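You operate a simulated robot arm through the tools that you are given. There is no shell and no other tool. Be economical: measure what you need, move in short steps, check, and stop when the job is done.

Carry out the task below with a simulated robot arm. There is one attempt and no reset: what you move stays moved.

TASK
Turn the eight-sided plate to its purple mark, lock it again, then drop the yellow collar over its peg.
Fine: the lever of the turning plate goes to MOVE first and ends at HOLD; the mark stands at the white pointer; leave the other collars.

It is judged by the outcome, as a careful person would: the job done as asked, and still so three seconds after it is handed in. It fails if anything else is knocked over, pushed out of place, dropped, spilled or broken.

THE ROBOT
A 6-joint arm with a two-finger parallel gripper, fixed in place. Base frame: the origin is at the foot of the arm, x ahead of it, y to its left, z up; the work surface is at about z = 868. Lengths are in mm, angles in rad, forces in N, time in s.
With the tool pointing down near the work surface it reaches from about 260 to 680 mm from the base axis. Its first joint turns from -1.152 to 1.152 rad. Payload 2.9 kg.
Tool frame: the origin (TCP) lies between the finger pads and is the grasp point; the fingertips stand 30 mm ahead of it; z points along the fingers, y is the line along which they close. The gripper opens to 110 mm. The fingers are 20 mm wide and 10 mm thick; the gripper's body (48 by 112 mm) begins 55 mm behind the TCP.
Orientation is told as [roll, pitch, yaw] about the base's x, y, z axes, in that order, counted from this pose: with the fingers straight down and closing along the base's y, the tool's x points along the base's -x, its y along +y and its z along -z.

THE INTERFACE
- The arm moves only by the tool arm_command. Its argument "steps" is text: rows parted by semicolons, each of 7 numbers parted by spaces: the shift along the tool's x, y, z in units of 20 mm (1.0 is 20 mm), then the turn, a rotation vector about the tool's x, y, z in units of 4 degrees (1.0 is 4 degrees), then the opening in per cent of the stroke, from 0 (shut) to 100 (fully open). In form: tx ty tz rx ry rz jaw; .... A call has 1 to 12 rows; each row shifts and turns the commanded pose from where the row before left it, along the tool's axes as they then stand. A call with a number of a shift or a turn outside -1 to 1 is refused whole. A row lasts 0.2 s, in which the tool goes at most 50 mm and 0.15 rad; a call with a longer step from one row to the next is refused whole, and so is a gripper value outside its range. A pose out of reach is approached as far as the arm can. The call stops where the force on the tool passes 40 N (or 10 N more than at its start, if that is more) or the arm is blocked; 0.2 s more then pass. The fingers move at their own pace (about 108 mm/s each) and stop on an object; they squeeze with about 37 N. The grip force told is the motor's: it shows also when the fingers shut on nothing. Time passes only in rows, and 0.2 s behind the last, so rows that do not move let the fingers close. It gives the time, the measured TCP pose, the force on the tool (base axes), the opening and the grip force at its end, in the units of the frame above (readings bear some noise).
- Cameras (640 x 400 px; columns grow to the right, rows downward): "scene" is fixed at [85.3, 435.2, 1406.1]; the picture's right is [-0.70, -0.71, 0.00], its down [-0.26, 0.26, -0.93] and it looks along [0.66, -0.65, -0.37] (base axes); focal length 312 px, centre (320, 200). "wrist" rides on the gripper at [-36, 0, -57] in the tool frame; the picture's right is [0.00, -1.00, 0.00], its down [0.97, 0.00, -0.24] and it looks along [0.24, 0.00, 0.97] (tool axes); focal length 218 px, centre (320, 200).
- snapshot(camera): a new picture of that camera. No time passes.
- point_at(camera, pixels): for up to 12 pixels [column, row] of the newest picture of that camera ("zoom" is the newest enlarged one), the place [x, y, z] in the base frame of the surface seen there, good to about 3 mm. No time passes.
- close_up(camera, box): a new picture of the part [left, top, right, bottom] of that camera's present view, enlarged. No time passes.
- hand_in(): hands the job in; it is judged then, once.

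Work in short steps. Measure before you move; look again where a grasp or a placing could have gone wrong, and mend it. You have 80 turns and 46 pictures in all, those below and enlarged ones among them. Open the gripper and draw the arm clear of the work before you hand the job in, unless the task says otherwise; then end with one line.

The tools are called after "Request:" by a JSON object that holds its "method" and its "body". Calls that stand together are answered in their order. arm_command: Moves the arm, as the interface text tells. Its arguments: {"type":"object","properties":{"steps":{"type":"string"}},"required":["steps"]} The other tools are called the same way: snapshot (camera) takes a picture; point_at (camera, pixels) gives the place of the surface under pixels of a picture; close_up (camera, box) takes an enlarged picture of a part of a camera's view; hand_in () hands the job in.

At the start:

```text
time_s: 0.0
eef_pos: [453.4, -20.6, 1245.9]
ee_rot: [-0.001, -0.001, 0.001]
wrist_force: [-0.3, -0.8, -1.4]
finger_gap: 110.0
finger_force: 0.1
```

scene: 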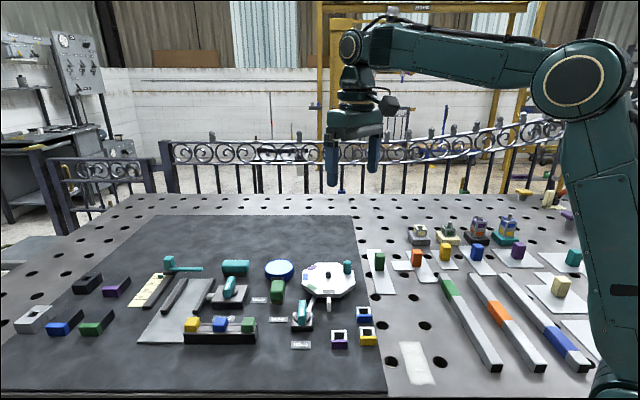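
wrist: 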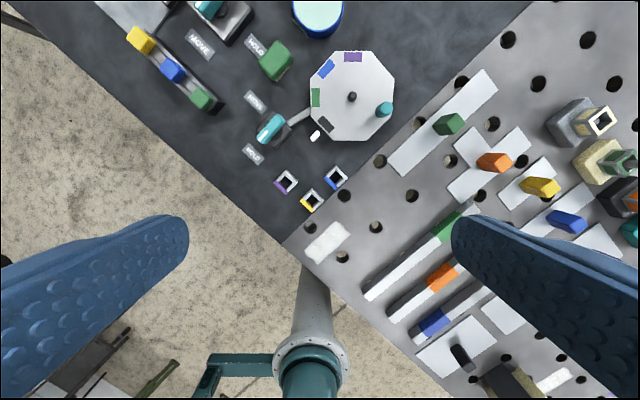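

I start with enlarged views of the plate and lever area from both cameras.

Request:
{"method": "close_up", "body": {"camera": "scene", "box": [250, 240, 410, 360]}}

Request:
{"method": "close_up", "body": {"camera": "wrist", "box": [220, 30, 420, 220]}}

```text
3.33 times, centred on (330, 300) of scene
```

zoom: 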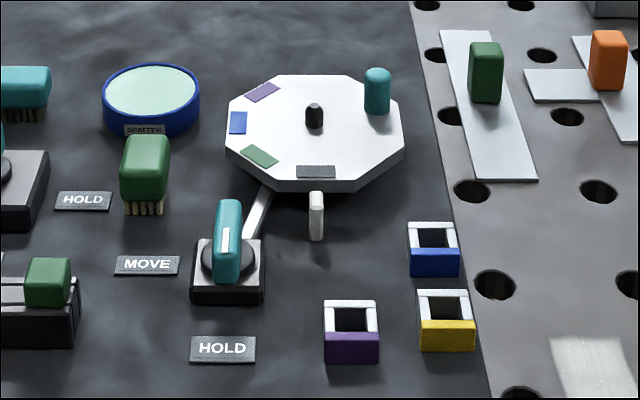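

```text
2.11 times, centred on (320, 125) of wrist
```

zoom: 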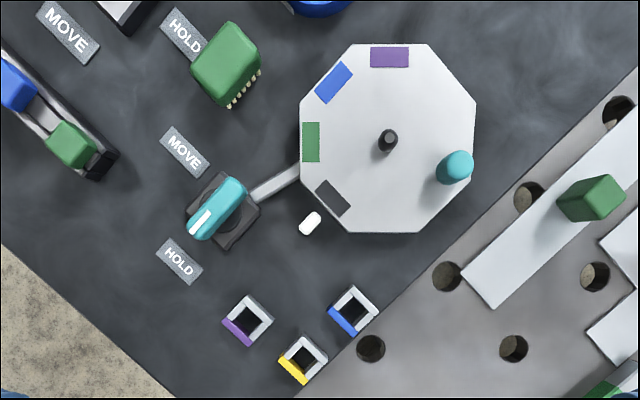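

Request:
{"method": "point_at", "body": {"camera": "zoom", "pixels": [[455, 165], [387, 138], [389, 57], [333, 197], [310, 223], [200, 222], [230, 190], [178, 260], [185, 152], [303, 358], [353, 308], [248, 318]]}}

Request:
{"method": "close_up", "body": {"camera": "scene", "box": [360, 200, 600, 350]}}

Request:
{"method": "close_up", "body": {"camera": "scene", "box": [10, 240, 270, 370]}}

```text
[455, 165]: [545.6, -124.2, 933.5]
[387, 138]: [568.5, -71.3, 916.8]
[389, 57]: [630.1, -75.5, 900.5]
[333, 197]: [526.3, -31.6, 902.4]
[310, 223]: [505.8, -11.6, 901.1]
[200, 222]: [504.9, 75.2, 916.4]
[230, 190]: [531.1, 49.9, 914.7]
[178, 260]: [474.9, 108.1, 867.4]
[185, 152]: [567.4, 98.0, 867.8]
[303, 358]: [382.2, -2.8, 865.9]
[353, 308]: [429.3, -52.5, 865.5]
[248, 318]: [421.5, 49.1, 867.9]
```

```text
2.67 times, centred on (480, 275) of scene
```

zoom: 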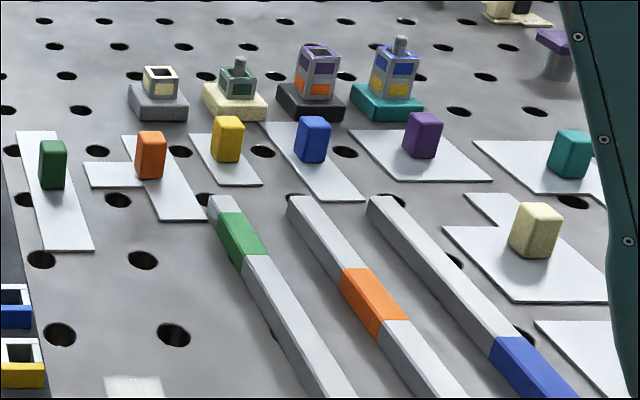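

```text
2.46 times, centred on (140, 305) of scene
```

zoom: 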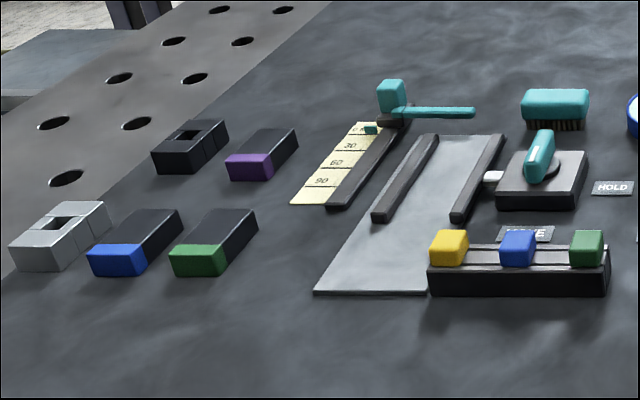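

Request:
{"method": "close_up", "body": {"camera": "scene", "box": [400, 205, 530, 255]}}

Request:
{"method": "close_up", "body": {"camera": "scene", "box": [320, 290, 400, 350]}}

Request:
{"method": "close_up", "body": {"camera": "scene", "box": [285, 255, 365, 335]}}

```text
4.92 times, centred on (465, 230) of scene
```

zoom: 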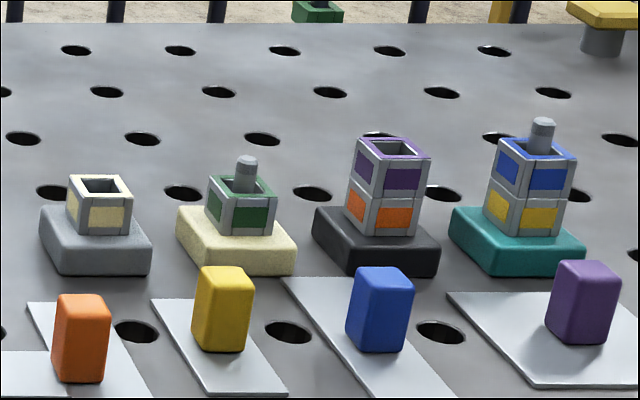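

```text
6.67 times, centred on (360, 320) of scene
```

zoom: 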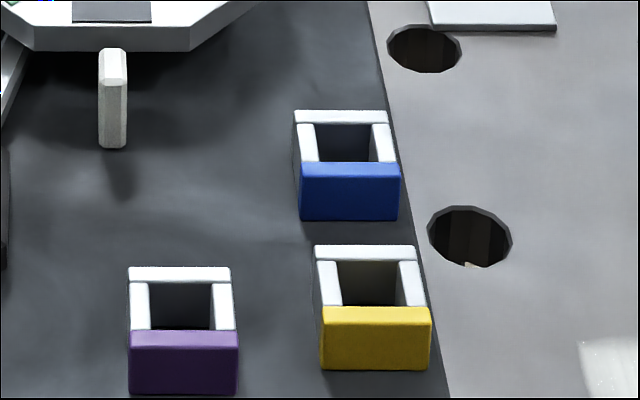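

```text
5.00 times, centred on (325, 295) of scene
```

zoom: 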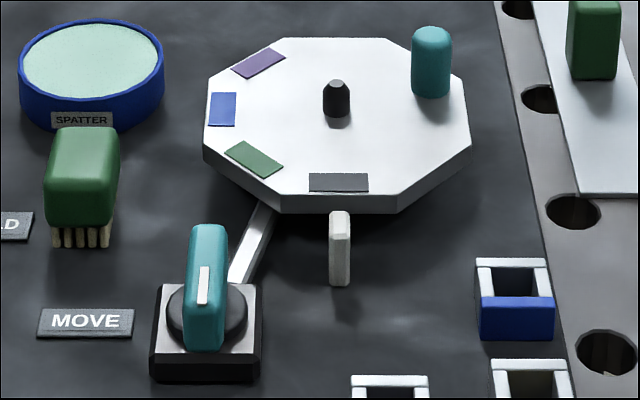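

The three loose white collars (the yellow one at (367,337)) sit beside the plate. The plate's dark centre stub is its peg, and the lever is at HOLD. I lower the wrist camera over the lever and plate for accurate measurement.

Request:
{"method": "arm_command", "body": {"steps": "-0.37 0.2 0.92 0 0 0 100;-0.37 0.2 0.92 0 0 0 100;-0.37 0.2 0.92 0 0 0 100;-0.37 0.2 0.92 0 0 0 100;-0.37 0.2 0.92 0 0 0 100;-0.37 0.2 0.92 0 0 0 100;-0.37 0.2 0.92 0 0 0 100;-0.37 0.2 0.92 0 0 0 100;-0.37 0.2 0.92 0 0 0 100"}}

Request:
{"method": "snapshot", "body": {"camera": "wrist"}}

```text
time_s: 2.0
eef_pos: [521.4, 16.7, 1080.3]
ee_rot: [0.001, 0.0, 0.0]
wrist_force: [-0.4, 0.1, -0.7]
finger_gap: 110.1
finger_force: 0.0
```

```text
36 pictures are left
```

wrist: 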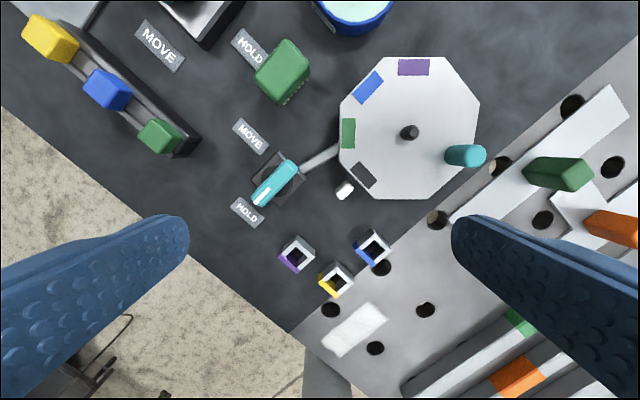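

Request:
{"method": "close_up", "body": {"camera": "wrist", "box": [220, 110, 380, 210]}}

Request:
{"method": "point_at", "body": {"camera": "zoom", "pixels": [[155, 360], [192, 326], [240, 280], [300, 215], [205, 290], [225, 190], [255, 330], [340, 250], [255, 160], [140, 280], [495, 320], [400, 170]]}}

Request:
{"method": "point_at", "body": {"camera": "wrist", "pixels": [[409, 132], [415, 67], [364, 175], [448, 156], [484, 154], [465, 147], [335, 283], [341, 265], [352, 277], [321, 281], [334, 295], [471, 160]]}}

```text
4.00 times, centred on (300, 160) of wrist
```

zoom: 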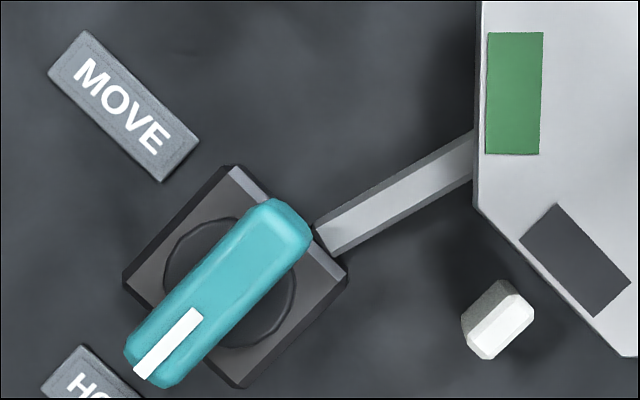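

```text
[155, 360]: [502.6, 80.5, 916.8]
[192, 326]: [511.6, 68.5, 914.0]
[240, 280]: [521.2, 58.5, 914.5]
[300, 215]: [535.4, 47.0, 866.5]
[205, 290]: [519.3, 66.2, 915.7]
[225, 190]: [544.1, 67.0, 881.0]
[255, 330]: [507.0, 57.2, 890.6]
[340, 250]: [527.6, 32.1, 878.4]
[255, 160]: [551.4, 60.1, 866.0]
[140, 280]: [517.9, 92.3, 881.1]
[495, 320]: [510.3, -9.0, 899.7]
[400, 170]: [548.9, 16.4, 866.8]
```

```text
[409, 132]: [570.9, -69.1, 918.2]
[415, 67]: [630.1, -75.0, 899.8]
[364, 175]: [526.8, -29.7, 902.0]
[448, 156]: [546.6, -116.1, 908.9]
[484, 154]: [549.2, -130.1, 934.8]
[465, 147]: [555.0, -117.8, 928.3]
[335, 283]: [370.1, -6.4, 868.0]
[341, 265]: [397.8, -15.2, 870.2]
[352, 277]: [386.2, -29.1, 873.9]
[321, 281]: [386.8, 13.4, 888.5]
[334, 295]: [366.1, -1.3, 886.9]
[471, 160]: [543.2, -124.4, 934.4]
```

Lever: its pivot is about (519.5, 64), and the handle runs at 135° with its top at z≈916. I go above it, turn 45° clockwise and narrow the jaws.

Request:
{"method": "arm_command", "body": {"steps": "0.025 0.595 1 0 0 0 50;0.025 0.595 1 0 0 0 50;0.025 0.595 1 0 0 0 50;0.025 0.595 1 0 0 0 50;0 0 0 0 0 1 50;0 0 0 0 0 1 50;0 0 0 0 0 1 50;0 0 0 0 0 1 50;0 0 0 0 0 1 50;0 0 0 0 0 1 50;0 0 0 0 0 1 50;0 0 0 0 0 1 50"}}

Request:
{"method": "arm_command", "body": {"steps": "0 0 0 0 0 1 50;0 0 0 0 0 1 50;0 0 0 0 0 1 50;0 0 0 0 0 0.25 50;0 0 0 0 0 0 50"}}

Request:
{"method": "snapshot", "body": {"camera": "wrist"}}

```text
time_s: 4.6
eef_pos: [518.8, 62.7, 999.4]
ee_rot: [0.002, -0.002, -0.557]
wrist_force: [0.0, -0.1, -0.2]
finger_gap: 55.0
finger_force: 0.0
```

```text
time_s: 5.8
eef_pos: [518.9, 64.1, 999.7]
ee_rot: [0.002, -0.002, -0.787]
wrist_force: [-0.7, 0.6, -0.3]
finger_gap: 55.3
finger_force: 0.0
```

```text
34 pictures are left
```

wrist: 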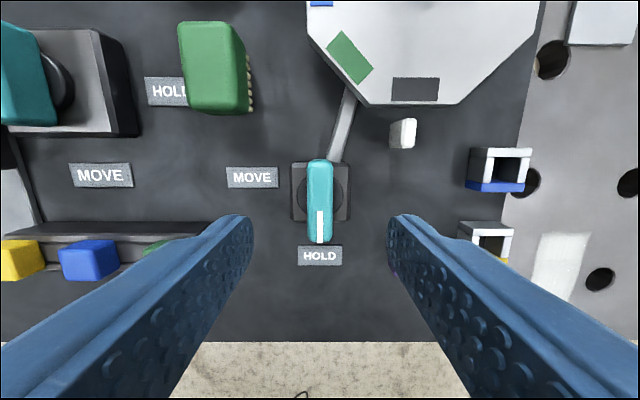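

The handle (320,200) is centred and aligned between the fingers, and MOVE is exactly 90° away. I lower to z≈924 and grip.

Request:
{"method": "arm_command", "body": {"steps": "0 0 1 0 0 0 50;0 0 1 0 0 0 50;0 0 1 0 0 0 50;0 0 0.75 0 0 0 50;0 0 0 0 0 0 0;0 0 0 0 0 0 0;0 0 0 0 0 0 0"}}

Request:
{"method": "close_up", "body": {"camera": "scene", "box": [250, 240, 410, 360]}}

```text
time_s: 7.4
eef_pos: [519.7, 63.2, 925.8]
ee_rot: [-0.001, 0.0, -0.786]
wrist_force: [-4.3, -4.9, 1.4]
finger_gap: 18.0
finger_force: 45.2
```

```text
3.33 times, centred on (330, 300) of scene
```

zoom: 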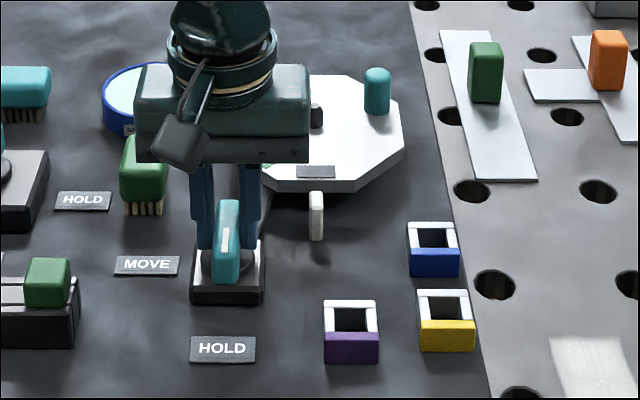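

The grip is on the handle (18 mm). I turn clockwise toward MOVE about the pivot.

Request:
{"method": "arm_command", "body": {"steps": "0 0 0 0 0 1 0;0 0 0 0 0 1 0;0 0 0 0 0 1 0;0 0 0 0 0 1 0;0 0 0 0 0 1 0;0 0 0 0 0 1 0;0 0 0 0 0 1 0;0 0 0 0 0 1 0;0 0 0 0 0 1 0;0 0 0 0 0 1 0;0 0 0 0 0 1 0"}}

Request:
{"method": "arm_command", "body": {"steps": "0 0 0 0 0 1 0;0 0 0 0 0 1 0;0 0 0 0 0 1 0;0 0 0 0 0 1 0;0 0 0 0 0 1 0;0 0 0 0 0 1 0;0 0 0 0 0 1 0;0 0 0 0 0 1 0;0 0 0 0 0 1 0;0 0 0 0 0 1 0;0 0 0 0 0 1 0;0 0 0 0 0 0.5 0"}}

Request:
{"method": "close_up", "body": {"camera": "scene", "box": [250, 240, 410, 360]}}

```text
time_s: 9.8
eef_pos: [517.9, 62.0, 926.0]
ee_rot: [-0.001, -0.002, -1.555]
wrist_force: [-10.8, -18.9, 22.5]
finger_gap: 17.9
finger_force: 45.3
```

```text
time_s: 10.5
eef_pos: [518.4, 62.6, 926.8]
ee_rot: [-0.004, -0.003, -1.718]
wrist_force: [-6.2, -3.2, 5.0]
finger_gap: 17.9
finger_force: 44.9
stopped in row 3: the force on the tool passed its limit (the readings are from after the stop); the commanded pose is now the measured one
```

```text
3.33 times, centred on (330, 300) of scene
```

zoom: 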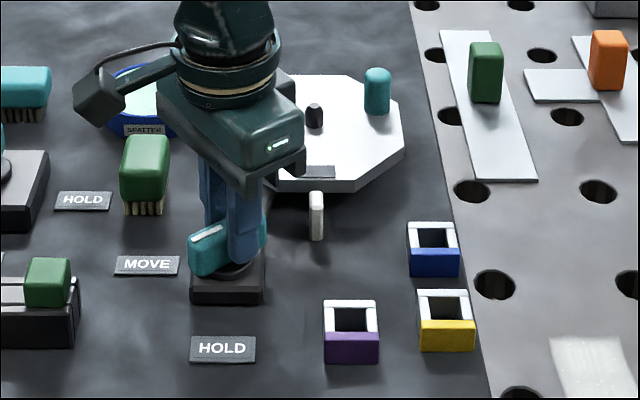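

The turn stopped at about 54° on force. I release to relieve the strain and look.

Request:
{"method": "arm_command", "body": {"steps": "0 0 0 0 0 0 45;0 0 0 0 0 0 45;0 0 -1 0 0 0 45;0 0 -1 0 0 0 45;0 0 0 0 0 0 45"}}

Request:
{"method": "snapshot", "body": {"camera": "wrist"}}

```text
time_s: 11.7
eef_pos: [519.4, 61.3, 965.4]
ee_rot: [-0.003, -0.002, -1.719]
wrist_force: [0.2, -0.9, -0.1]
finger_gap: 49.4
finger_force: 0.0
```

```text
31 pictures are left
```

wrist: 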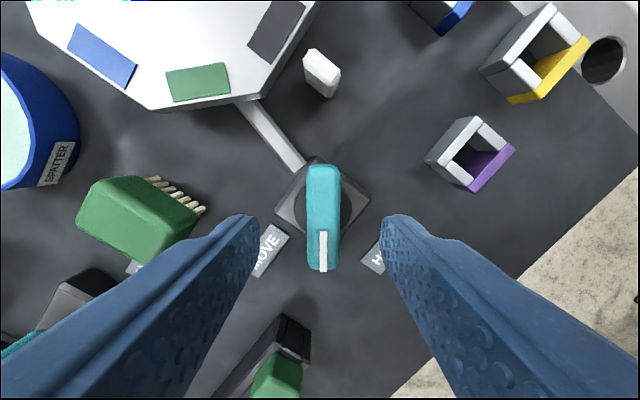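

The handle is still well centred, so I regrip a little higher and continue in smaller turns.

Request:
{"method": "arm_command", "body": {"steps": "0 -0.03 0.9 0 0 0 45;0 -0.03 0.9 0 0 0 45;0 0 0 0 0 0 0;0 0 0 0 0 0 0;0 0 0 0 0 0 0"}}

Request:
{"method": "arm_command", "body": {"steps": "0 0 0 0 0 0.7 0;0 0 0 0 0 0.7 0;0 0 0 0 0 0.7 0;0 0 0 0 0 0.7 0;0 0 0 0 0 0.7 0;0 0 0 0 0 0.7 0"}}

```text
time_s: 12.9
eef_pos: [517.2, 61.6, 930.2]
ee_rot: [-0.002, 0.0, -1.719]
wrist_force: [9.5, -2.3, -6.7]
finger_gap: 17.8
finger_force: 44.6
```

```text
time_s: 14.3
eef_pos: [516.4, 62.6, 929.6]
ee_rot: [-0.005, -0.004, -2.015]
wrist_force: [0.3, -11.0, 6.1]
finger_gap: 17.9
finger_force: 44.6
```

Request:
{"method": "arm_command", "body": {"steps": "0 0 0 0 0 0.7 0;0 0 0 0 0 0.7 0;0 0 0 0 0 0.7 0;0 0 0 0 0 0.7 0;0 0 0 0 0 0.7 0;0 0 0 0 0 0.7 0;0 0 0 0 0 0.7 0"}}

Request:
{"method": "close_up", "body": {"camera": "scene", "box": [250, 240, 410, 360]}}

```text
time_s: 15.9
eef_pos: [515.0, 62.3, 930.8]
ee_rot: [-0.003, -0.005, -2.354]
wrist_force: [-22.3, -6.8, 25.6]
finger_gap: 17.7
finger_force: 45.0
```

```text
3.33 times, centred on (330, 300) of scene
```

zoom: 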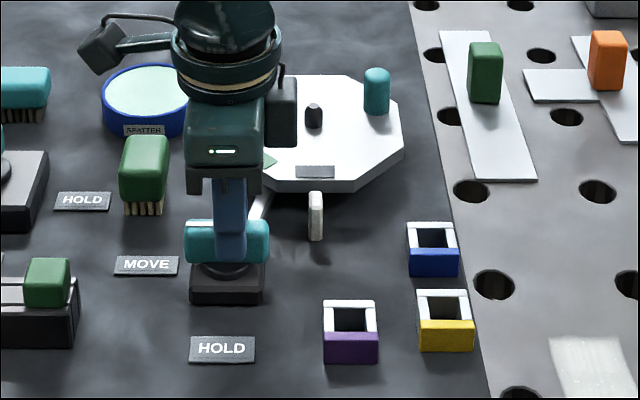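

The lever now points at MOVE (yaw −2.354, a 90° turn). I release, rise and look.

Request:
{"method": "arm_command", "body": {"steps": "0 0 0 0 0 0 45;0 0 0 0 0 0 45;0 0 -1 0 0 0 45;0 0 -1 0 0 0 45;0 0 -1 0 0 0 45;0 0 -1 0 0 0 45;0 0 -1 0 0 0 45;0 0 0 0 0 0 45"}}

Request:
{"method": "snapshot", "body": {"camera": "wrist"}}

```text
time_s: 17.7
eef_pos: [518.1, 60.3, 1027.0]
ee_rot: [-0.001, -0.004, -2.354]
wrist_force: [-0.3, -0.1, 0.3]
finger_gap: 49.5
finger_force: 0.1
```

```text
29 pictures are left
```

wrist: 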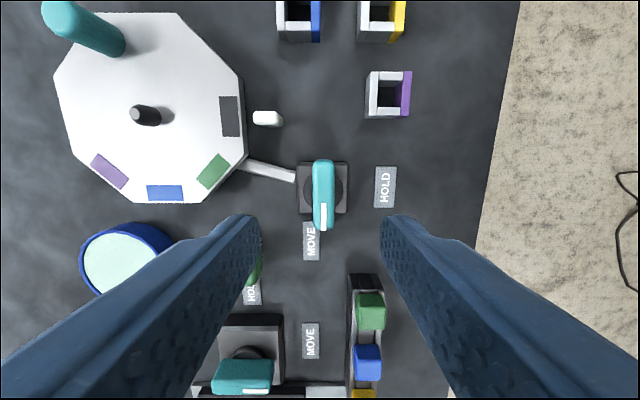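

The lever stands at MOVE. Next I go above the plate's teal knob near (547, −125) and look to centre on it.

Request:
{"method": "arm_command", "body": {"steps": "-0.69 0.946 0 0 0 0 50;-0.69 0.946 0 0 0 0 50;-0.69 0.946 0 0 0 0 50;-0.69 0.946 0 0 0 0 50;-0.69 0.946 0 0 0 0 50;-0.69 0.946 0 0 0 0 50;-0.69 0.946 0 0 0 0 50;-0.69 0.946 0 0 0 0 50;0 0 0 0 0 0 50;0 0 0 0 0 0 50"}}

Request:
{"method": "snapshot", "body": {"camera": "wrist"}}

```text
time_s: 19.9
eef_pos: [546.5, -120.3, 1029.1]
ee_rot: [-0.001, -0.003, -2.354]
wrist_force: [0.0, 0.8, 0.4]
finger_gap: 55.0
finger_force: 0.0
```

```text
28 pictures are left
```

wrist: 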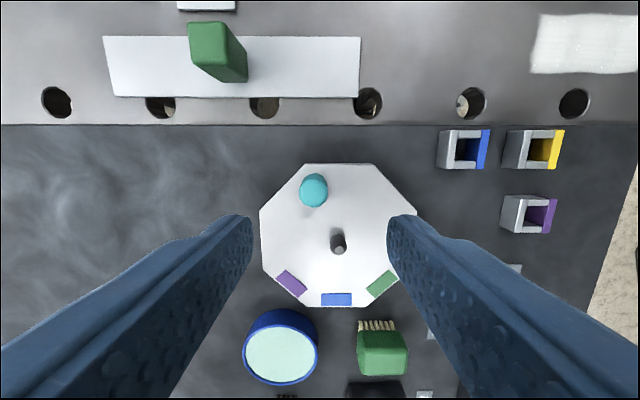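

Request:
{"method": "point_at", "body": {"camera": "wrist", "pixels": [[314, 187], [314, 176], [314, 200], [301, 190], [327, 190], [338, 238], [306, 164], [372, 164], [261, 210], [417, 213], [292, 283], [336, 299]]}}

```text
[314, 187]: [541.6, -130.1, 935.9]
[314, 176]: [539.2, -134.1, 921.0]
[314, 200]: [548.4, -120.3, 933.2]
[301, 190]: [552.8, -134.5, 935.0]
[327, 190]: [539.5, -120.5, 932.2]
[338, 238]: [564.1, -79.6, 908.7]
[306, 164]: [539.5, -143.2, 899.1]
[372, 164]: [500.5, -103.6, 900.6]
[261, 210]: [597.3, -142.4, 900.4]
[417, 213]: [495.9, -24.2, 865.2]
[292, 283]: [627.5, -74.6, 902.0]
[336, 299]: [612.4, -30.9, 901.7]
```

Knob centre ≈ (545.5, −127), plate centre ≈ (569.5, −72), radius ≈ 60. I descend to z≈936 and grip the knob.

Request:
{"method": "arm_command", "body": {"steps": "-0.272 0.2 0.93 0 0 0 45;0 0 0.93 0 0 0 45;0 0 0.93 0 0 0 45;0 0 0.93 0 0 0 45;0 0 0.93 0 0 0 45;0 0 0 0 0 0 45;0 0 0 0 0 0 0;0 0 0 0 0 0 0;0 0 0 0 0 0 0"}}

Request:
{"method": "close_up", "body": {"camera": "scene", "box": [250, 220, 410, 340]}}

```text
time_s: 21.9
eef_pos: [544.0, -128.7, 934.7]
ee_rot: [-0.002, -0.005, -2.355]
wrist_force: [0.1, 1.8, -5.7]
finger_gap: 21.5
finger_force: 45.1
```

```text
3.33 times, centred on (330, 280) of scene
```

zoom: 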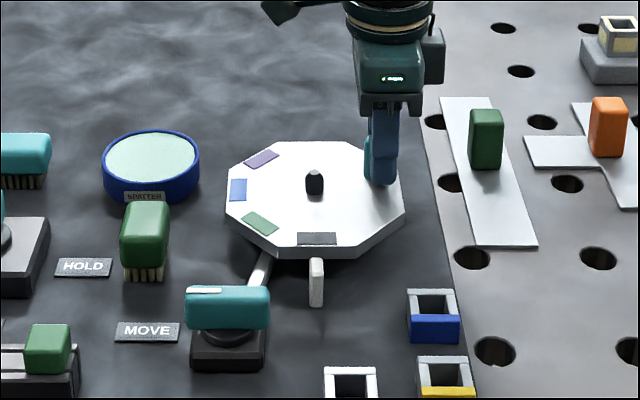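

Request:
{"method": "arm_command", "body": {"steps": "0.087 0.191 0 0 0 -1 0;0.087 0.191 0 0 0 -1 0;0.087 0.191 0 0 0 -1 0;0.087 0.191 0 0 0 -1 0;0.087 0.191 0 0 0 -1 0;0.087 0.191 0 0 0 -1 0;0.087 0.191 0 0 0 -1 0;0.087 0.191 0 0 0 -1 0"}}

Request:
{"method": "close_up", "body": {"camera": "scene", "box": [250, 220, 410, 340]}}

```text
time_s: 23.7
eef_pos: [577.7, -133.5, 934.8]
ee_rot: [-0.003, -0.002, -1.794]
wrist_force: [7.1, 2.5, -21.3]
finger_gap: 21.5
finger_force: 44.9
```

```text
3.33 times, centred on (330, 280) of scene
```

zoom: 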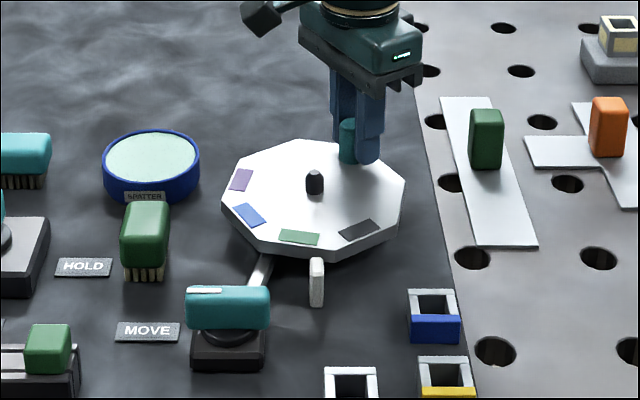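

The plate turns freely. I continue along the arc.

Request:
{"method": "arm_command", "body": {"steps": "0.087 0.191 0 0 0 -1 0;0.087 0.191 0 0 0 -1 0;0.087 0.191 0 0 0 -1 0;0.087 0.191 0 0 0 -1 0;0.087 0.191 0 0 0 -1 0;0.087 0.191 0 0 0 -1 0;0.087 0.191 0 0 0 -1 0;0.087 0.191 0 0 0 -1 0"}}

```text
time_s: 25.5
eef_pos: [608.5, -118.9, 936.7]
ee_rot: [-0.005, 0.0, -1.235]
wrist_force: [13.6, -13.1, -32.0]
finger_gap: 21.7
finger_force: 45.4
```

Side load is building up, so I release and regrip in place to relieve it.

Request:
{"method": "arm_command", "body": {"steps": "0 0 0 0 0 0 30;0 0 0 0 0 0 30;0 0 0 0 0 0 30"}}

Request:
{"method": "snapshot", "body": {"camera": "wrist"}}

```text
time_s: 26.3
eef_pos: [608.2, -118.8, 937.9]
ee_rot: [-0.003, 0.001, -1.237]
wrist_force: [-0.1, -0.4, -0.1]
finger_gap: 33.2
finger_force: 0.1
```

```text
25 pictures are left
```

wrist: 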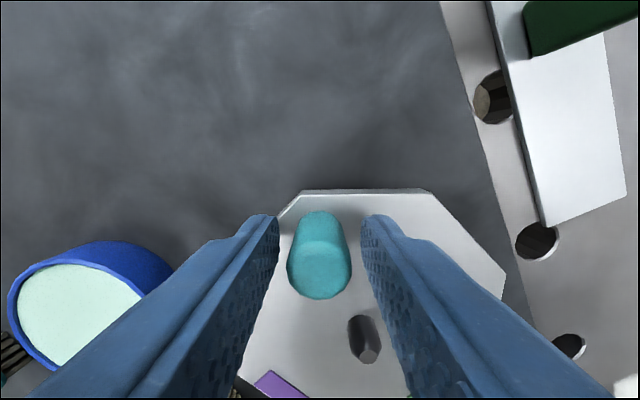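

Request:
{"method": "arm_command", "body": {"steps": "0 0 0 0 0 0 0;0 0 0 0 0 0 0;0.087 0.191 0 0 0 -1 0;0.087 0.191 0 0 0 -1 0;0.087 0.191 0 0 0 -1 0;0.087 0.191 0 0 0 -1 0;0.087 0.191 0 0 0 -1 0;0.087 0.191 0 0 0 -1 0;0.087 0.191 0 0 0 -1 0;0.087 0.191 0 0 0 -1 0;0.087 0.191 0 0 0 -1 0"}}

Request:
{"method": "close_up", "body": {"camera": "scene", "box": [250, 220, 410, 340]}}

```text
time_s: 28.7
eef_pos: [626.8, -86.2, 937.8]
ee_rot: [-0.002, -0.001, -0.605]
wrist_force: [-8.6, 6.7, 32.2]
finger_gap: 21.5
finger_force: 45.2
```

```text
3.33 times, centred on (330, 280) of scene
```

zoom: 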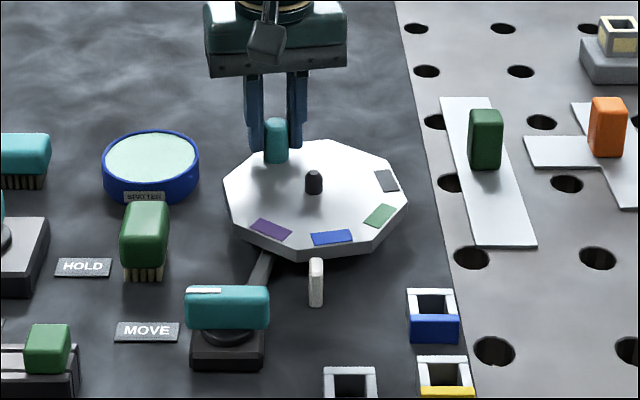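

Request:
{"method": "arm_command", "body": {"steps": "0 0 0 0 0 0 30;0 0 0 0 0 0 30;0 0 0 0 0 0 0;0 0 0 0 0 0 0;0.087 0.191 0 0 0 -1 0;0.087 0.191 0 0 0 -1 0;0.087 0.191 0 0 0 -1 0;0.087 0.191 0 0 0 -1 0;0.087 0.191 0 0 0 -1 0;0.087 0.191 0 0 0 -1 0;0.087 0.191 0 0 0 -1 0;0.087 0.191 0 0 0 -1 0"}}

Request:
{"method": "arm_command", "body": {"steps": "0.065 0.143 0 0 0 -0.7 0;0 0 0 0 0 0 0;0 0 0 0 0 0 30;0 0 0 0 0 0 30;0 0 -1 0 0 0 30;0 0 -1 0 0 0 30;0 0 -1 0 0 0 30;0 0 -1 0 0 0 30;0 0 -1 0 0 0 30;0 0 -1 0 0 0 30;0 0 -1 0 0 0 30;0 0 0 0 0 0 30"}}

Request:
{"method": "close_up", "body": {"camera": "scene", "box": [280, 240, 380, 315]}}

Request:
{"method": "snapshot", "body": {"camera": "wrist"}}

```text
time_s: 31.3
eef_pos: [624.1, -54.8, 934.2]
ee_rot: [-0.002, 0.007, -0.048]
wrist_force: [17.5, 8.7, -29.4]
finger_gap: 21.5
finger_force: 45.0
```

```text
time_s: 33.9
eef_pos: [621.7, -52.7, 1074.0]
ee_rot: [-0.002, 0.002, -0.002]
wrist_force: [0.2, 0.9, 0.1]
finger_gap: 33.1
finger_force: 0.1
```

```text
5.33 times, centred on (330, 278) of scene
```

zoom: 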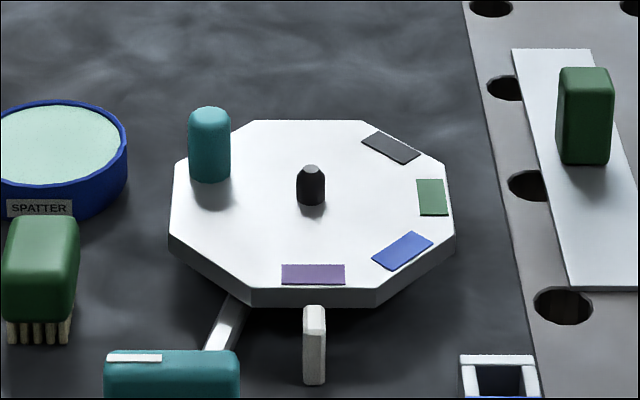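

```text
22 pictures are left
```

wrist: 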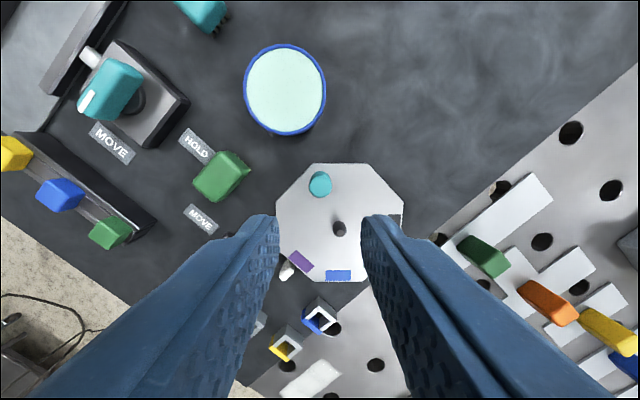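

The purple mark (orig px ≈ (328.7, 292)) stands exactly where the grey one stood, squarely behind the white pointer. Now I go back over the lever and turn to the closing direction for the MOVE position.

Request:
{"method": "arm_command", "body": {"steps": "0.86 0.956 0 0 0 0 45;0.86 0.956 0 0 0 0 45;0.86 0.956 0 0 0 0 45;0.86 0.956 0 0 0 0 45;0.86 0.956 0 0 0 0 45;0.86 0.956 0 0 0 0 45;0 0 0 0 0 1 45;0 0 0 0 0 1 45;0 0 0 0 0 1 45;0 0 0 0 0 1 45;0 0 0 0 0 1 45;0 0 0 0 0 1 45"}}

Request:
{"method": "arm_command", "body": {"steps": "0 0 0 0 0 1 45;0 0 0 0 0 1 45;0 0 0 0 0 1 45;0 0 0 0 0 1 45;0 0 0 0 0 1 45;0 0 0 0 0 1 45;0 0 0 0 0 1 45;0 0 0 0 0 1 45;0 0 0 0 0 1 45;0 0 0 0 0 1 45;0 0 0 0 0 1 45;0 0 0 0 0 1 45"}}

Request:
{"method": "arm_command", "body": {"steps": "0 0 1 0 0 1 45;0 0 1 0 0 1 45;0 0 1 0 0 1 45;0 0 1 0 0 1 45;0 0 0 0 0 1 45;0 0 0 0 0 1 45;0 0 0 0 0 1 45;0 0 0 0 0 1 45;0 0 0 0 0 1 45;0 0 0 0 0 1 45;0 0 0 0 0 1 45;0 0 0 0 0 0.75 45"}}

Request:
{"method": "snapshot", "body": {"camera": "wrist"}}

```text
time_s: 36.5
eef_pos: [522.1, 63.1, 1075.8]
ee_rot: [-0.004, 0.005, -0.424]
wrist_force: [-0.1, 0.7, -0.9]
finger_gap: 49.6
finger_force: 0.0
```

```text
time_s: 39.1
eef_pos: [519.6, 63.6, 1077.0]
ee_rot: [-0.002, 0.0, -1.261]
wrist_force: [0.9, -0.2, 0.8]
finger_gap: 49.5
finger_force: 0.1
```

```text
time_s: 41.7
eef_pos: [520.2, 62.3, 996.7]
ee_rot: [-0.001, -0.003, -2.082]
wrist_force: [1.1, 0.4, -0.6]
finger_gap: 49.4
finger_force: 0.1
```

```text
21 pictures are left
```

wrist: 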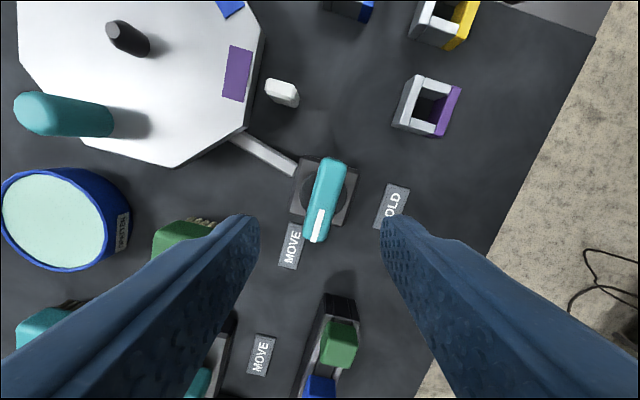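

Still 4 units short of aligned. I finish the turn, shift slightly, descend and grip.

Request:
{"method": "arm_command", "body": {"steps": "0 -0.06 0 0 0 1 45;0 0 0 0 0 1 45;0 0 0 0 0 1 45;0 0 0 0 0 0.93 45;0 0 0.84 0 0 0 45;0 0 0.84 0 0 0 45;0 0 0.84 0 0 0 45;0 0 0.82 0 0 0 45;0 0 0 0 0 0 0;0 0 0 0 0 0 0;0 0 0 0 0 0 0"}}

Request:
{"method": "arm_command", "body": {"steps": "0 0 0 0 0 -0.7 0;0 0 0 0 0 -0.7 0;0 0 0 0 0 -0.7 0;0 0 0 0 0 -0.7 0;0 0 0 0 0 -0.7 0;0 0 0 0 0 -0.7 0;0 0 0 0 0 -0.7 0;0 0 0 0 0 -0.7 0;0 0 0 0 0 -0.7 0;0 0 0 0 0 -0.7 0;0 0 0 0 0 -0.7 0"}}

```text
time_s: 44.1
eef_pos: [518.8, 65.1, 930.5]
ee_rot: [-0.006, -0.004, -2.348]
wrist_force: [-17.6, 15.1, 6.8]
finger_gap: 18.0
finger_force: 44.7
```

```text
time_s: 46.5
eef_pos: [518.7, 65.3, 930.1]
ee_rot: [-0.004, 0.0, -1.808]
wrist_force: [-15.4, 24.3, 18.3]
finger_gap: 18.0
finger_force: 45.1
```

Request:
{"method": "arm_command", "body": {"steps": "0 0 0 0 0 0 30;0 0 0 0 0 0 30;0.085 -0.05 0 0 0 0 30;0 0 0 0 0 0 0;0 0 0 0 0 0 0;0 0 0 0 0 -0.7 0;0 0 0 0 0 -0.7 0;0 0 0 0 0 -0.7 0;0 0 0 0 0 -0.7 0;0 0 0 0 0 -0.7 0;0 0 0 0 0 -0.7 0"}}

Request:
{"method": "arm_command", "body": {"steps": "0 0 0 0 0 -0.7 0;0 0 0 0 0 -0.7 0;0 0 0 0 0 -0.7 0;0 0 0 0 0 -0.7 0;0 0 0 0 0 -0.7 0;0 0 0 0 0 -0.7 0"}}

```text
time_s: 48.9
eef_pos: [517.9, 65.3, 930.2]
ee_rot: [-0.005, -0.002, -1.524]
wrist_force: [-11.7, -11.2, -4.5]
finger_gap: 17.8
finger_force: 44.9
```

```text
time_s: 50.3
eef_pos: [516.7, 65.5, 928.5]
ee_rot: [-0.004, 0.0, -1.229]
wrist_force: [-14.1, -15.1, -8.2]
finger_gap: 17.6
finger_force: 45.0
```

Request:
{"method": "arm_command", "body": {"steps": "0 0 0 0 0 -0.7 0;0 0 0 0 0 -0.7 0;0 0 0 0 0 -0.7 0;0 0 0 0 0 -0.7 0;0 0 0 0 0 -0.7 0;0 0 0 0 0 -0.7 0;0 0 0 0 0 -0.7 0;0 0 0 0 0 -0.7 0;0 0 0 0 0 -0.75 0;0 0 0 0 0 0 0"}}

Request:
{"method": "arm_command", "body": {"steps": "0 0 0 0 0 0 40;0 0 0 0 0 0 40;0 0 -1 0 0 0 40;0 0 -1 0 0 0 40;0 0 -1 0 0 0 40;0 0 -1 0 0 0 40;0 0 0 0 0 0 40"}}

Request:
{"method": "snapshot", "body": {"camera": "wrist"}}

```text
time_s: 52.5
eef_pos: [517.2, 65.5, 930.1]
ee_rot: [-0.001, 0.003, -0.781]
wrist_force: [-13.4, 5.6, -1.4]
finger_gap: 17.9
finger_force: 45.0
```

```text
time_s: 54.1
eef_pos: [519.5, 65.7, 1010.3]
ee_rot: [-0.002, 0.002, -0.786]
wrist_force: [-0.1, -0.4, -0.4]
finger_gap: 44.1
finger_force: 0.1
```

```text
20 pictures are left
```

wrist: 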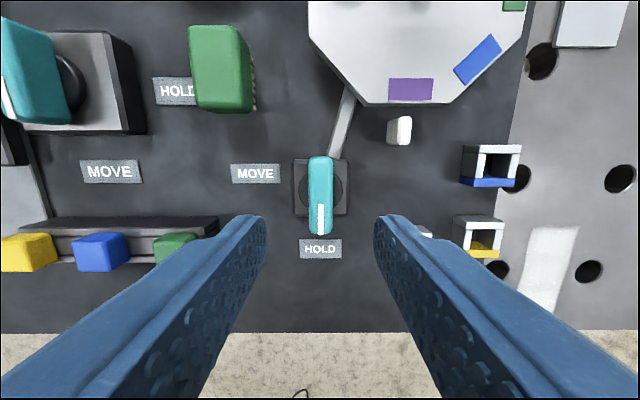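

The lever is at HOLD and purple stays at the pointer. Next I go above the yellow collar and measure it.

Request:
{"method": "arm_command", "body": {"steps": "0.292 -0.928 0 0 0 0 60;0.292 -0.928 0 0 0 0 60;0.292 -0.928 0 0 0 0 60;0.292 -0.928 0 0 0 0 60;0.292 -0.928 0 0 0 0 60;0.292 -0.928 0 0 0 0 60;0.292 -0.928 0 0 0 0 60;0.292 -0.928 0 0 0 0 60;0 0 0 0 0 0 60;0 0 0 0 0 0 60"}}

Request:
{"method": "snapshot", "body": {"camera": "wrist"}}

Request:
{"method": "close_up", "body": {"camera": "wrist", "box": [240, 120, 400, 220]}}

```text
time_s: 56.3
eef_pos: [378.6, -10.0, 1010.1]
ee_rot: [-0.003, 0.003, -0.786]
wrist_force: [0.2, -0.4, 0.3]
finger_gap: 66.0
finger_force: 0.0
```

```text
19 pictures are left
```

wrist: 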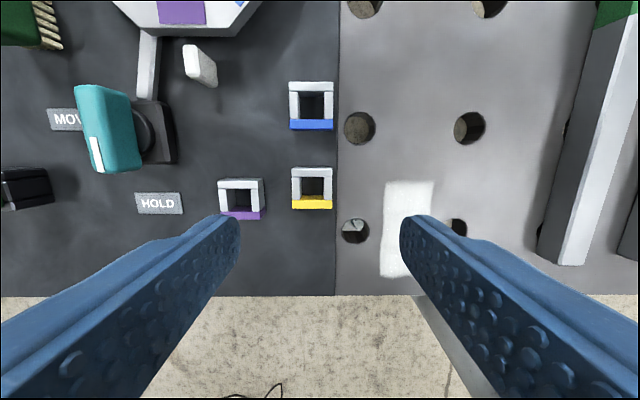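

```text
4.00 times, centred on (320, 170) of wrist
```

zoom: 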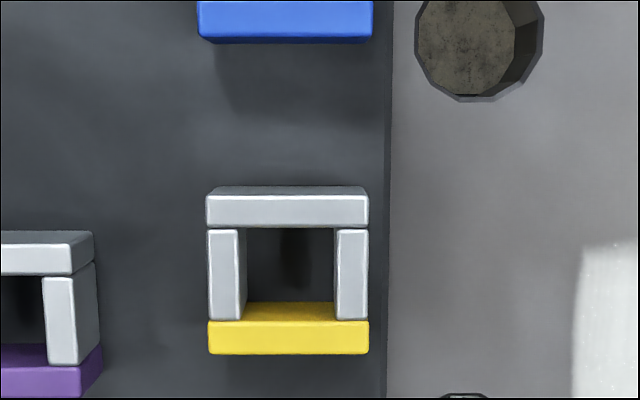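

Request:
{"method": "point_at", "body": {"camera": "zoom", "pixels": [[210, 275], [365, 275], [288, 350], [288, 325], [288, 200], [288, 222], [243, 270], [338, 270], [288, 345], [230, 275], [350, 275]]}}

Request:
{"method": "close_up", "body": {"camera": "scene", "box": [335, 300, 395, 350]}}

```text
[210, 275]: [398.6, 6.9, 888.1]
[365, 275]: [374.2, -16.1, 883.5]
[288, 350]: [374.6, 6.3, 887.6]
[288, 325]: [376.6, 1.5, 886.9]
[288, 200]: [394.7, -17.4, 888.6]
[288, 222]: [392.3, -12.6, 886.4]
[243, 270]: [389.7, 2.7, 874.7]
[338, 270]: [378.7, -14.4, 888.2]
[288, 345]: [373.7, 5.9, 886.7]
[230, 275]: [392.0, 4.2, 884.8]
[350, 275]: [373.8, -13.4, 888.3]
```

```text
8.00 times, centred on (365, 325) of scene
```

zoom: 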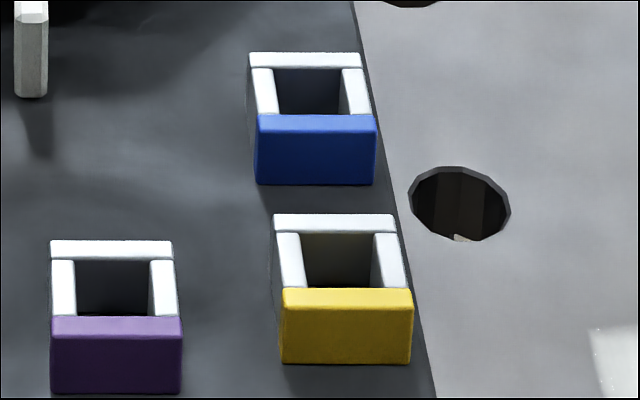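

Yellow collar: centre ≈ (385, −5), about 33 mm square, top z≈887. I open the jaws to 50 mm (clears the purple neighbour) and descend to z≈901.

Request:
{"method": "arm_command", "body": {"steps": "-0.09 0.37 0 0 0 0 45;0 0 0.9 0 0 0 45;0 0 0.9 0 0 0 45;0 0 0.9 0 0 0 45;0 0 0.9 0 0 0 45;0 0 0 0 0 0 45"}}

Request:
{"method": "snapshot", "body": {"camera": "wrist"}}

```text
time_s: 57.7
eef_pos: [387.4, -4.3, 939.4]
ee_rot: [-0.003, 0.002, -0.787]
wrist_force: [-1.1, -0.3, -0.7]
finger_gap: 49.3
finger_force: 0.2
```

```text
16 pictures are left
```

wrist: 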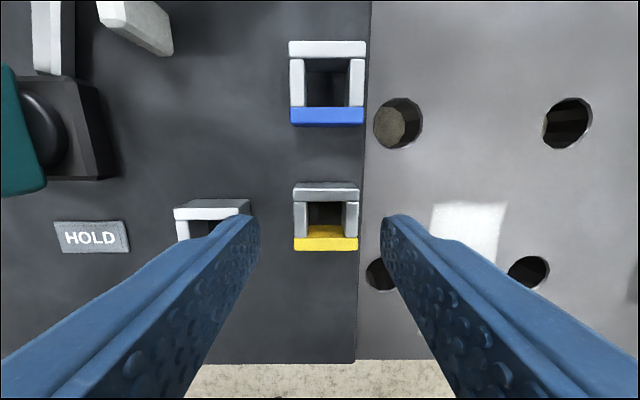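

The collar is 5 px right of centre. I shift 2.6 mm, narrow to 42 mm so the left finger clears the purple collar, descend and grip.

Request:
{"method": "arm_command", "body": {"steps": "0 -0.13 0 0 0 0 38;0 0 0 0 0 0 38;0 0 0.6 0 0 0 38;0 0 0.7 0 0 0 38;0 0 0.6 0 0 0 38;0 0 0 0 0 0 38;0 0 0 0 0 0 0;0 0 0 0 0 0 0;0 0 0 0 0 0 0"}}

Request:
{"method": "close_up", "body": {"camera": "scene", "box": [310, 280, 410, 355]}}

```text
time_s: 59.7
eef_pos: [384.2, -4.4, 898.7]
ee_rot: [-0.003, 0.001, -0.787]
wrist_force: [-0.6, -0.1, 0.6]
finger_gap: 33.5
finger_force: 37.2
```

```text
5.33 times, centred on (360, 318) of scene
```

zoom: 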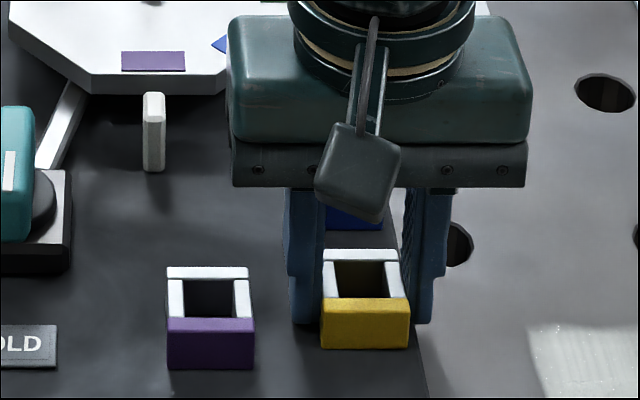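

Gripped (33.5 mm). I lift straight up and check.

Request:
{"method": "arm_command", "body": {"steps": "0 0 -0.5 0 0 0 0;0 0 -1 0 0 0 0;0 0 -1 0 0 0 0;0 0 -1 0 0 0 0;0 0 -1 0 0 0 0;0 0 -0.5 0 0 0 0;0 0 0 0 0 0 0"}}

Request:
{"method": "snapshot", "body": {"camera": "wrist"}}

```text
time_s: 61.3
eef_pos: [382.1, -4.1, 999.4]
ee_rot: [-0.004, 0.002, -0.785]
wrist_force: [0.5, 0.1, -1.2]
finger_gap: 33.6
finger_force: 37.2
```

```text
14 pictures are left
```

wrist: 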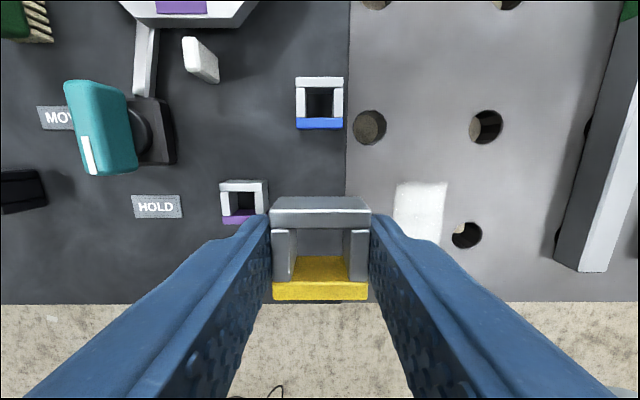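

The collar is held level and centred. I carry it high to a spot just short of the peg so the wrist camera can measure the peg.

Request:
{"method": "arm_command", "body": {"steps": "-0.858 0.606 -0.08 0 0 0 0;-0.858 0.606 -0.08 0 0 0 0;-0.858 0.606 -0.08 0 0 0 0;-0.858 0.606 -0.08 0 0 0 0;-0.858 0.606 -0.08 0 0 0 0;-0.858 0.606 -0.08 0 0 0 0;-0.858 0.606 -0.08 0 0 0 0;0 0 0 0 0 0 0;0 0 0 0 0 0 0;0 0 0 0 0 0 0"}}

Request:
{"method": "close_up", "body": {"camera": "wrist", "box": [240, 50, 400, 150]}}

```text
time_s: 63.5
eef_pos: [529.2, -32.2, 1010.8]
ee_rot: [-0.002, 0.003, -0.786]
wrist_force: [0.1, -0.9, -1.2]
finger_gap: 33.3
finger_force: 36.6
```

```text
4.00 times, centred on (320, 100) of wrist
```

zoom: 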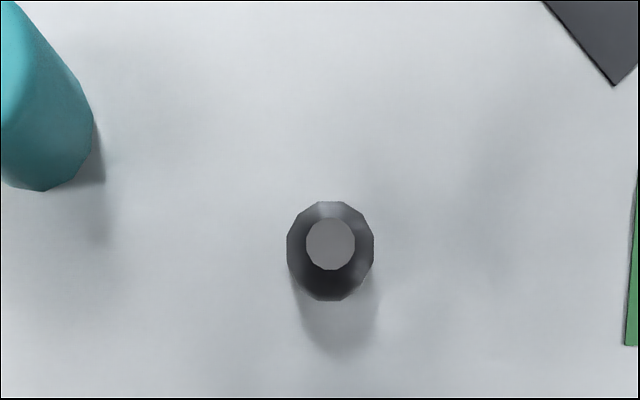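

Request:
{"method": "point_at", "body": {"camera": "zoom", "pixels": [[330, 235], [330, 244], [330, 252], [320, 244], [340, 244], [330, 205], [200, 300]]}}

Request:
{"method": "arm_command", "body": {"steps": "-0.595 -0.02 0 0 0 0 0;-0.595 -0.02 0 0 0 0 0;-0.595 -0.02 0 0 0 0 0;-0.595 -0.02 0.5 0 0 0 0;-0.595 0 0.5 0 0 0 0;0 0 0 0 0 0 0;0 0 0 0 0 0 0"}}

Request:
{"method": "close_up", "body": {"camera": "wrist", "box": [240, 180, 400, 310]}}

Request:
{"method": "close_up", "body": {"camera": "scene", "box": [280, 225, 380, 300]}}

```text
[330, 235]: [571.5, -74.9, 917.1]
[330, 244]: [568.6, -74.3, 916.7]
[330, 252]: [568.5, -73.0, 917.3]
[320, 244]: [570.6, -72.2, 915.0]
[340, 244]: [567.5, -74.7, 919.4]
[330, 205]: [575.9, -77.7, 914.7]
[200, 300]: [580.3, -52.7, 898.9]
```

```text
time_s: 65.1
eef_pos: [572.2, -74.6, 990.3]
ee_rot: [-0.004, 0.002, -0.785]
wrist_force: [0.9, 0.7, -1.3]
finger_gap: 33.3
finger_force: 37.4
```

```text
3.08 times, centred on (320, 245) of wrist
```

zoom: 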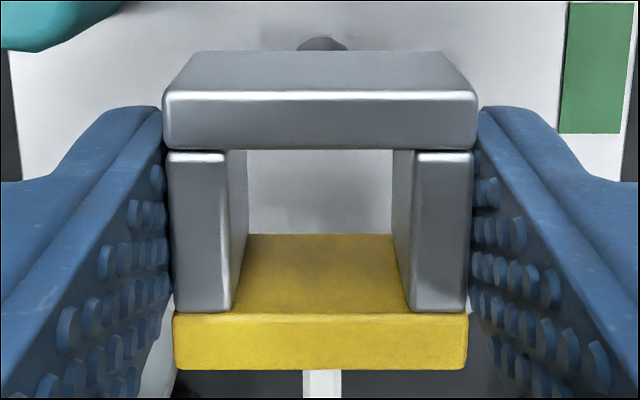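

```text
5.33 times, centred on (330, 262) of scene
```

zoom: 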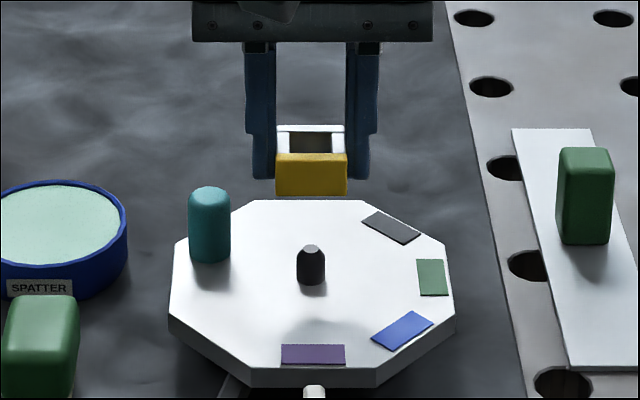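

Columns line up: in the wrist view the collar and peg are both at 320, and in the scene view 312 against 311. I descend to just above the peg and check depth.

Request:
{"method": "arm_command", "body": {"steps": "0 0 0.6 0 0 0 0;0 0 0.6 0 0 0 0;0 0 0.55 0 0 0 0;0 0 0 0 0 0 0;0 0 0 0 0 0 0"}}

Request:
{"method": "close_up", "body": {"camera": "scene", "box": [300, 250, 360, 295]}}

Request:
{"method": "close_up", "body": {"camera": "wrist", "box": [240, 180, 400, 310]}}

```text
time_s: 66.3
eef_pos: [570.7, -73.5, 955.6]
ee_rot: [-0.004, 0.003, -0.785]
wrist_force: [-0.5, 0.2, -1.4]
finger_gap: 33.4
finger_force: 37.4
```

```text
8.89 times, centred on (330, 272) of scene
```

zoom: 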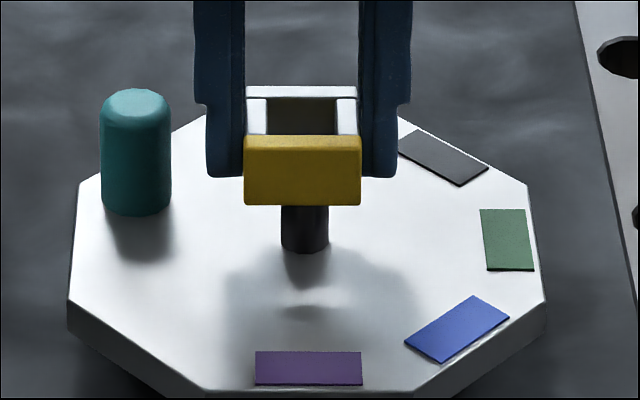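

```text
3.08 times, centred on (320, 245) of wrist
```

zoom: 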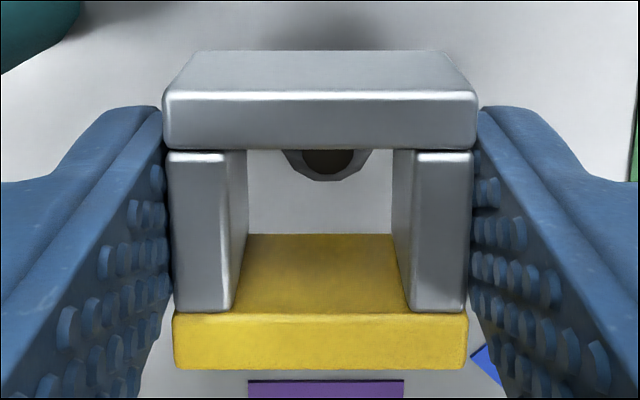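

Through the hole the peg top (328,165) is only about 1 mm right of centre. I shift 1 mm and lower slowly over the peg.

Request:
{"method": "arm_command", "body": {"steps": "0 -0.05 0 0 0 0 0;0 0 0.2 0 0 0 0;0 0 0.2 0 0 0 0;0 0 0.2 0 0 0 0;0 0 0.2 0 0 0 0;0 0 0.2 0 0 0 0;0 0 0.1 0 0 0 0;0 0 0 0 0 0 0"}}

Request:
{"method": "close_up", "body": {"camera": "scene", "box": [300, 250, 360, 295]}}

Request:
{"method": "close_up", "body": {"camera": "wrist", "box": [240, 180, 400, 310]}}

```text
time_s: 68.1
eef_pos: [570.0, -72.4, 934.6]
ee_rot: [-0.002, 0.002, -0.786]
wrist_force: [0.8, -0.2, -1.8]
finger_gap: 33.5
finger_force: 36.5
```

```text
8.89 times, centred on (330, 272) of scene
```

zoom: 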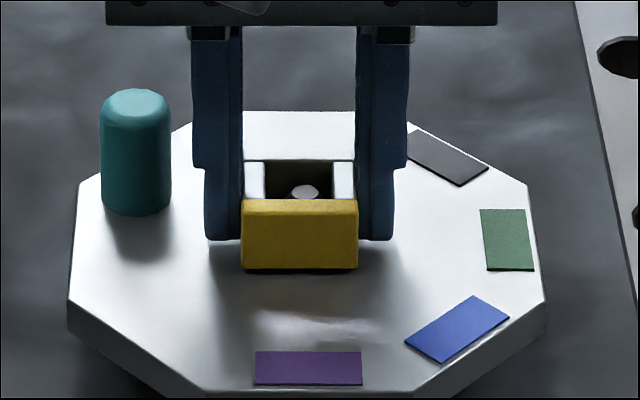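

```text
3.08 times, centred on (320, 245) of wrist
```

zoom: 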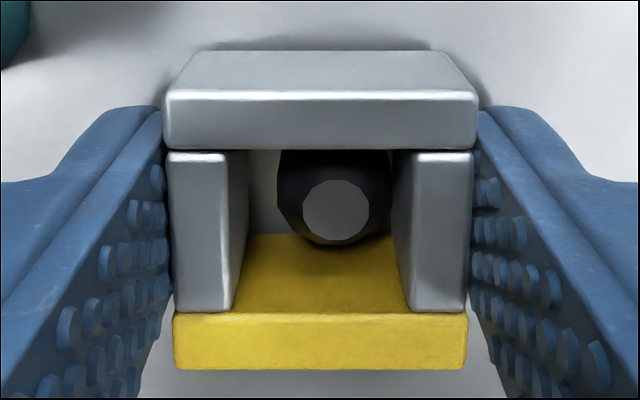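

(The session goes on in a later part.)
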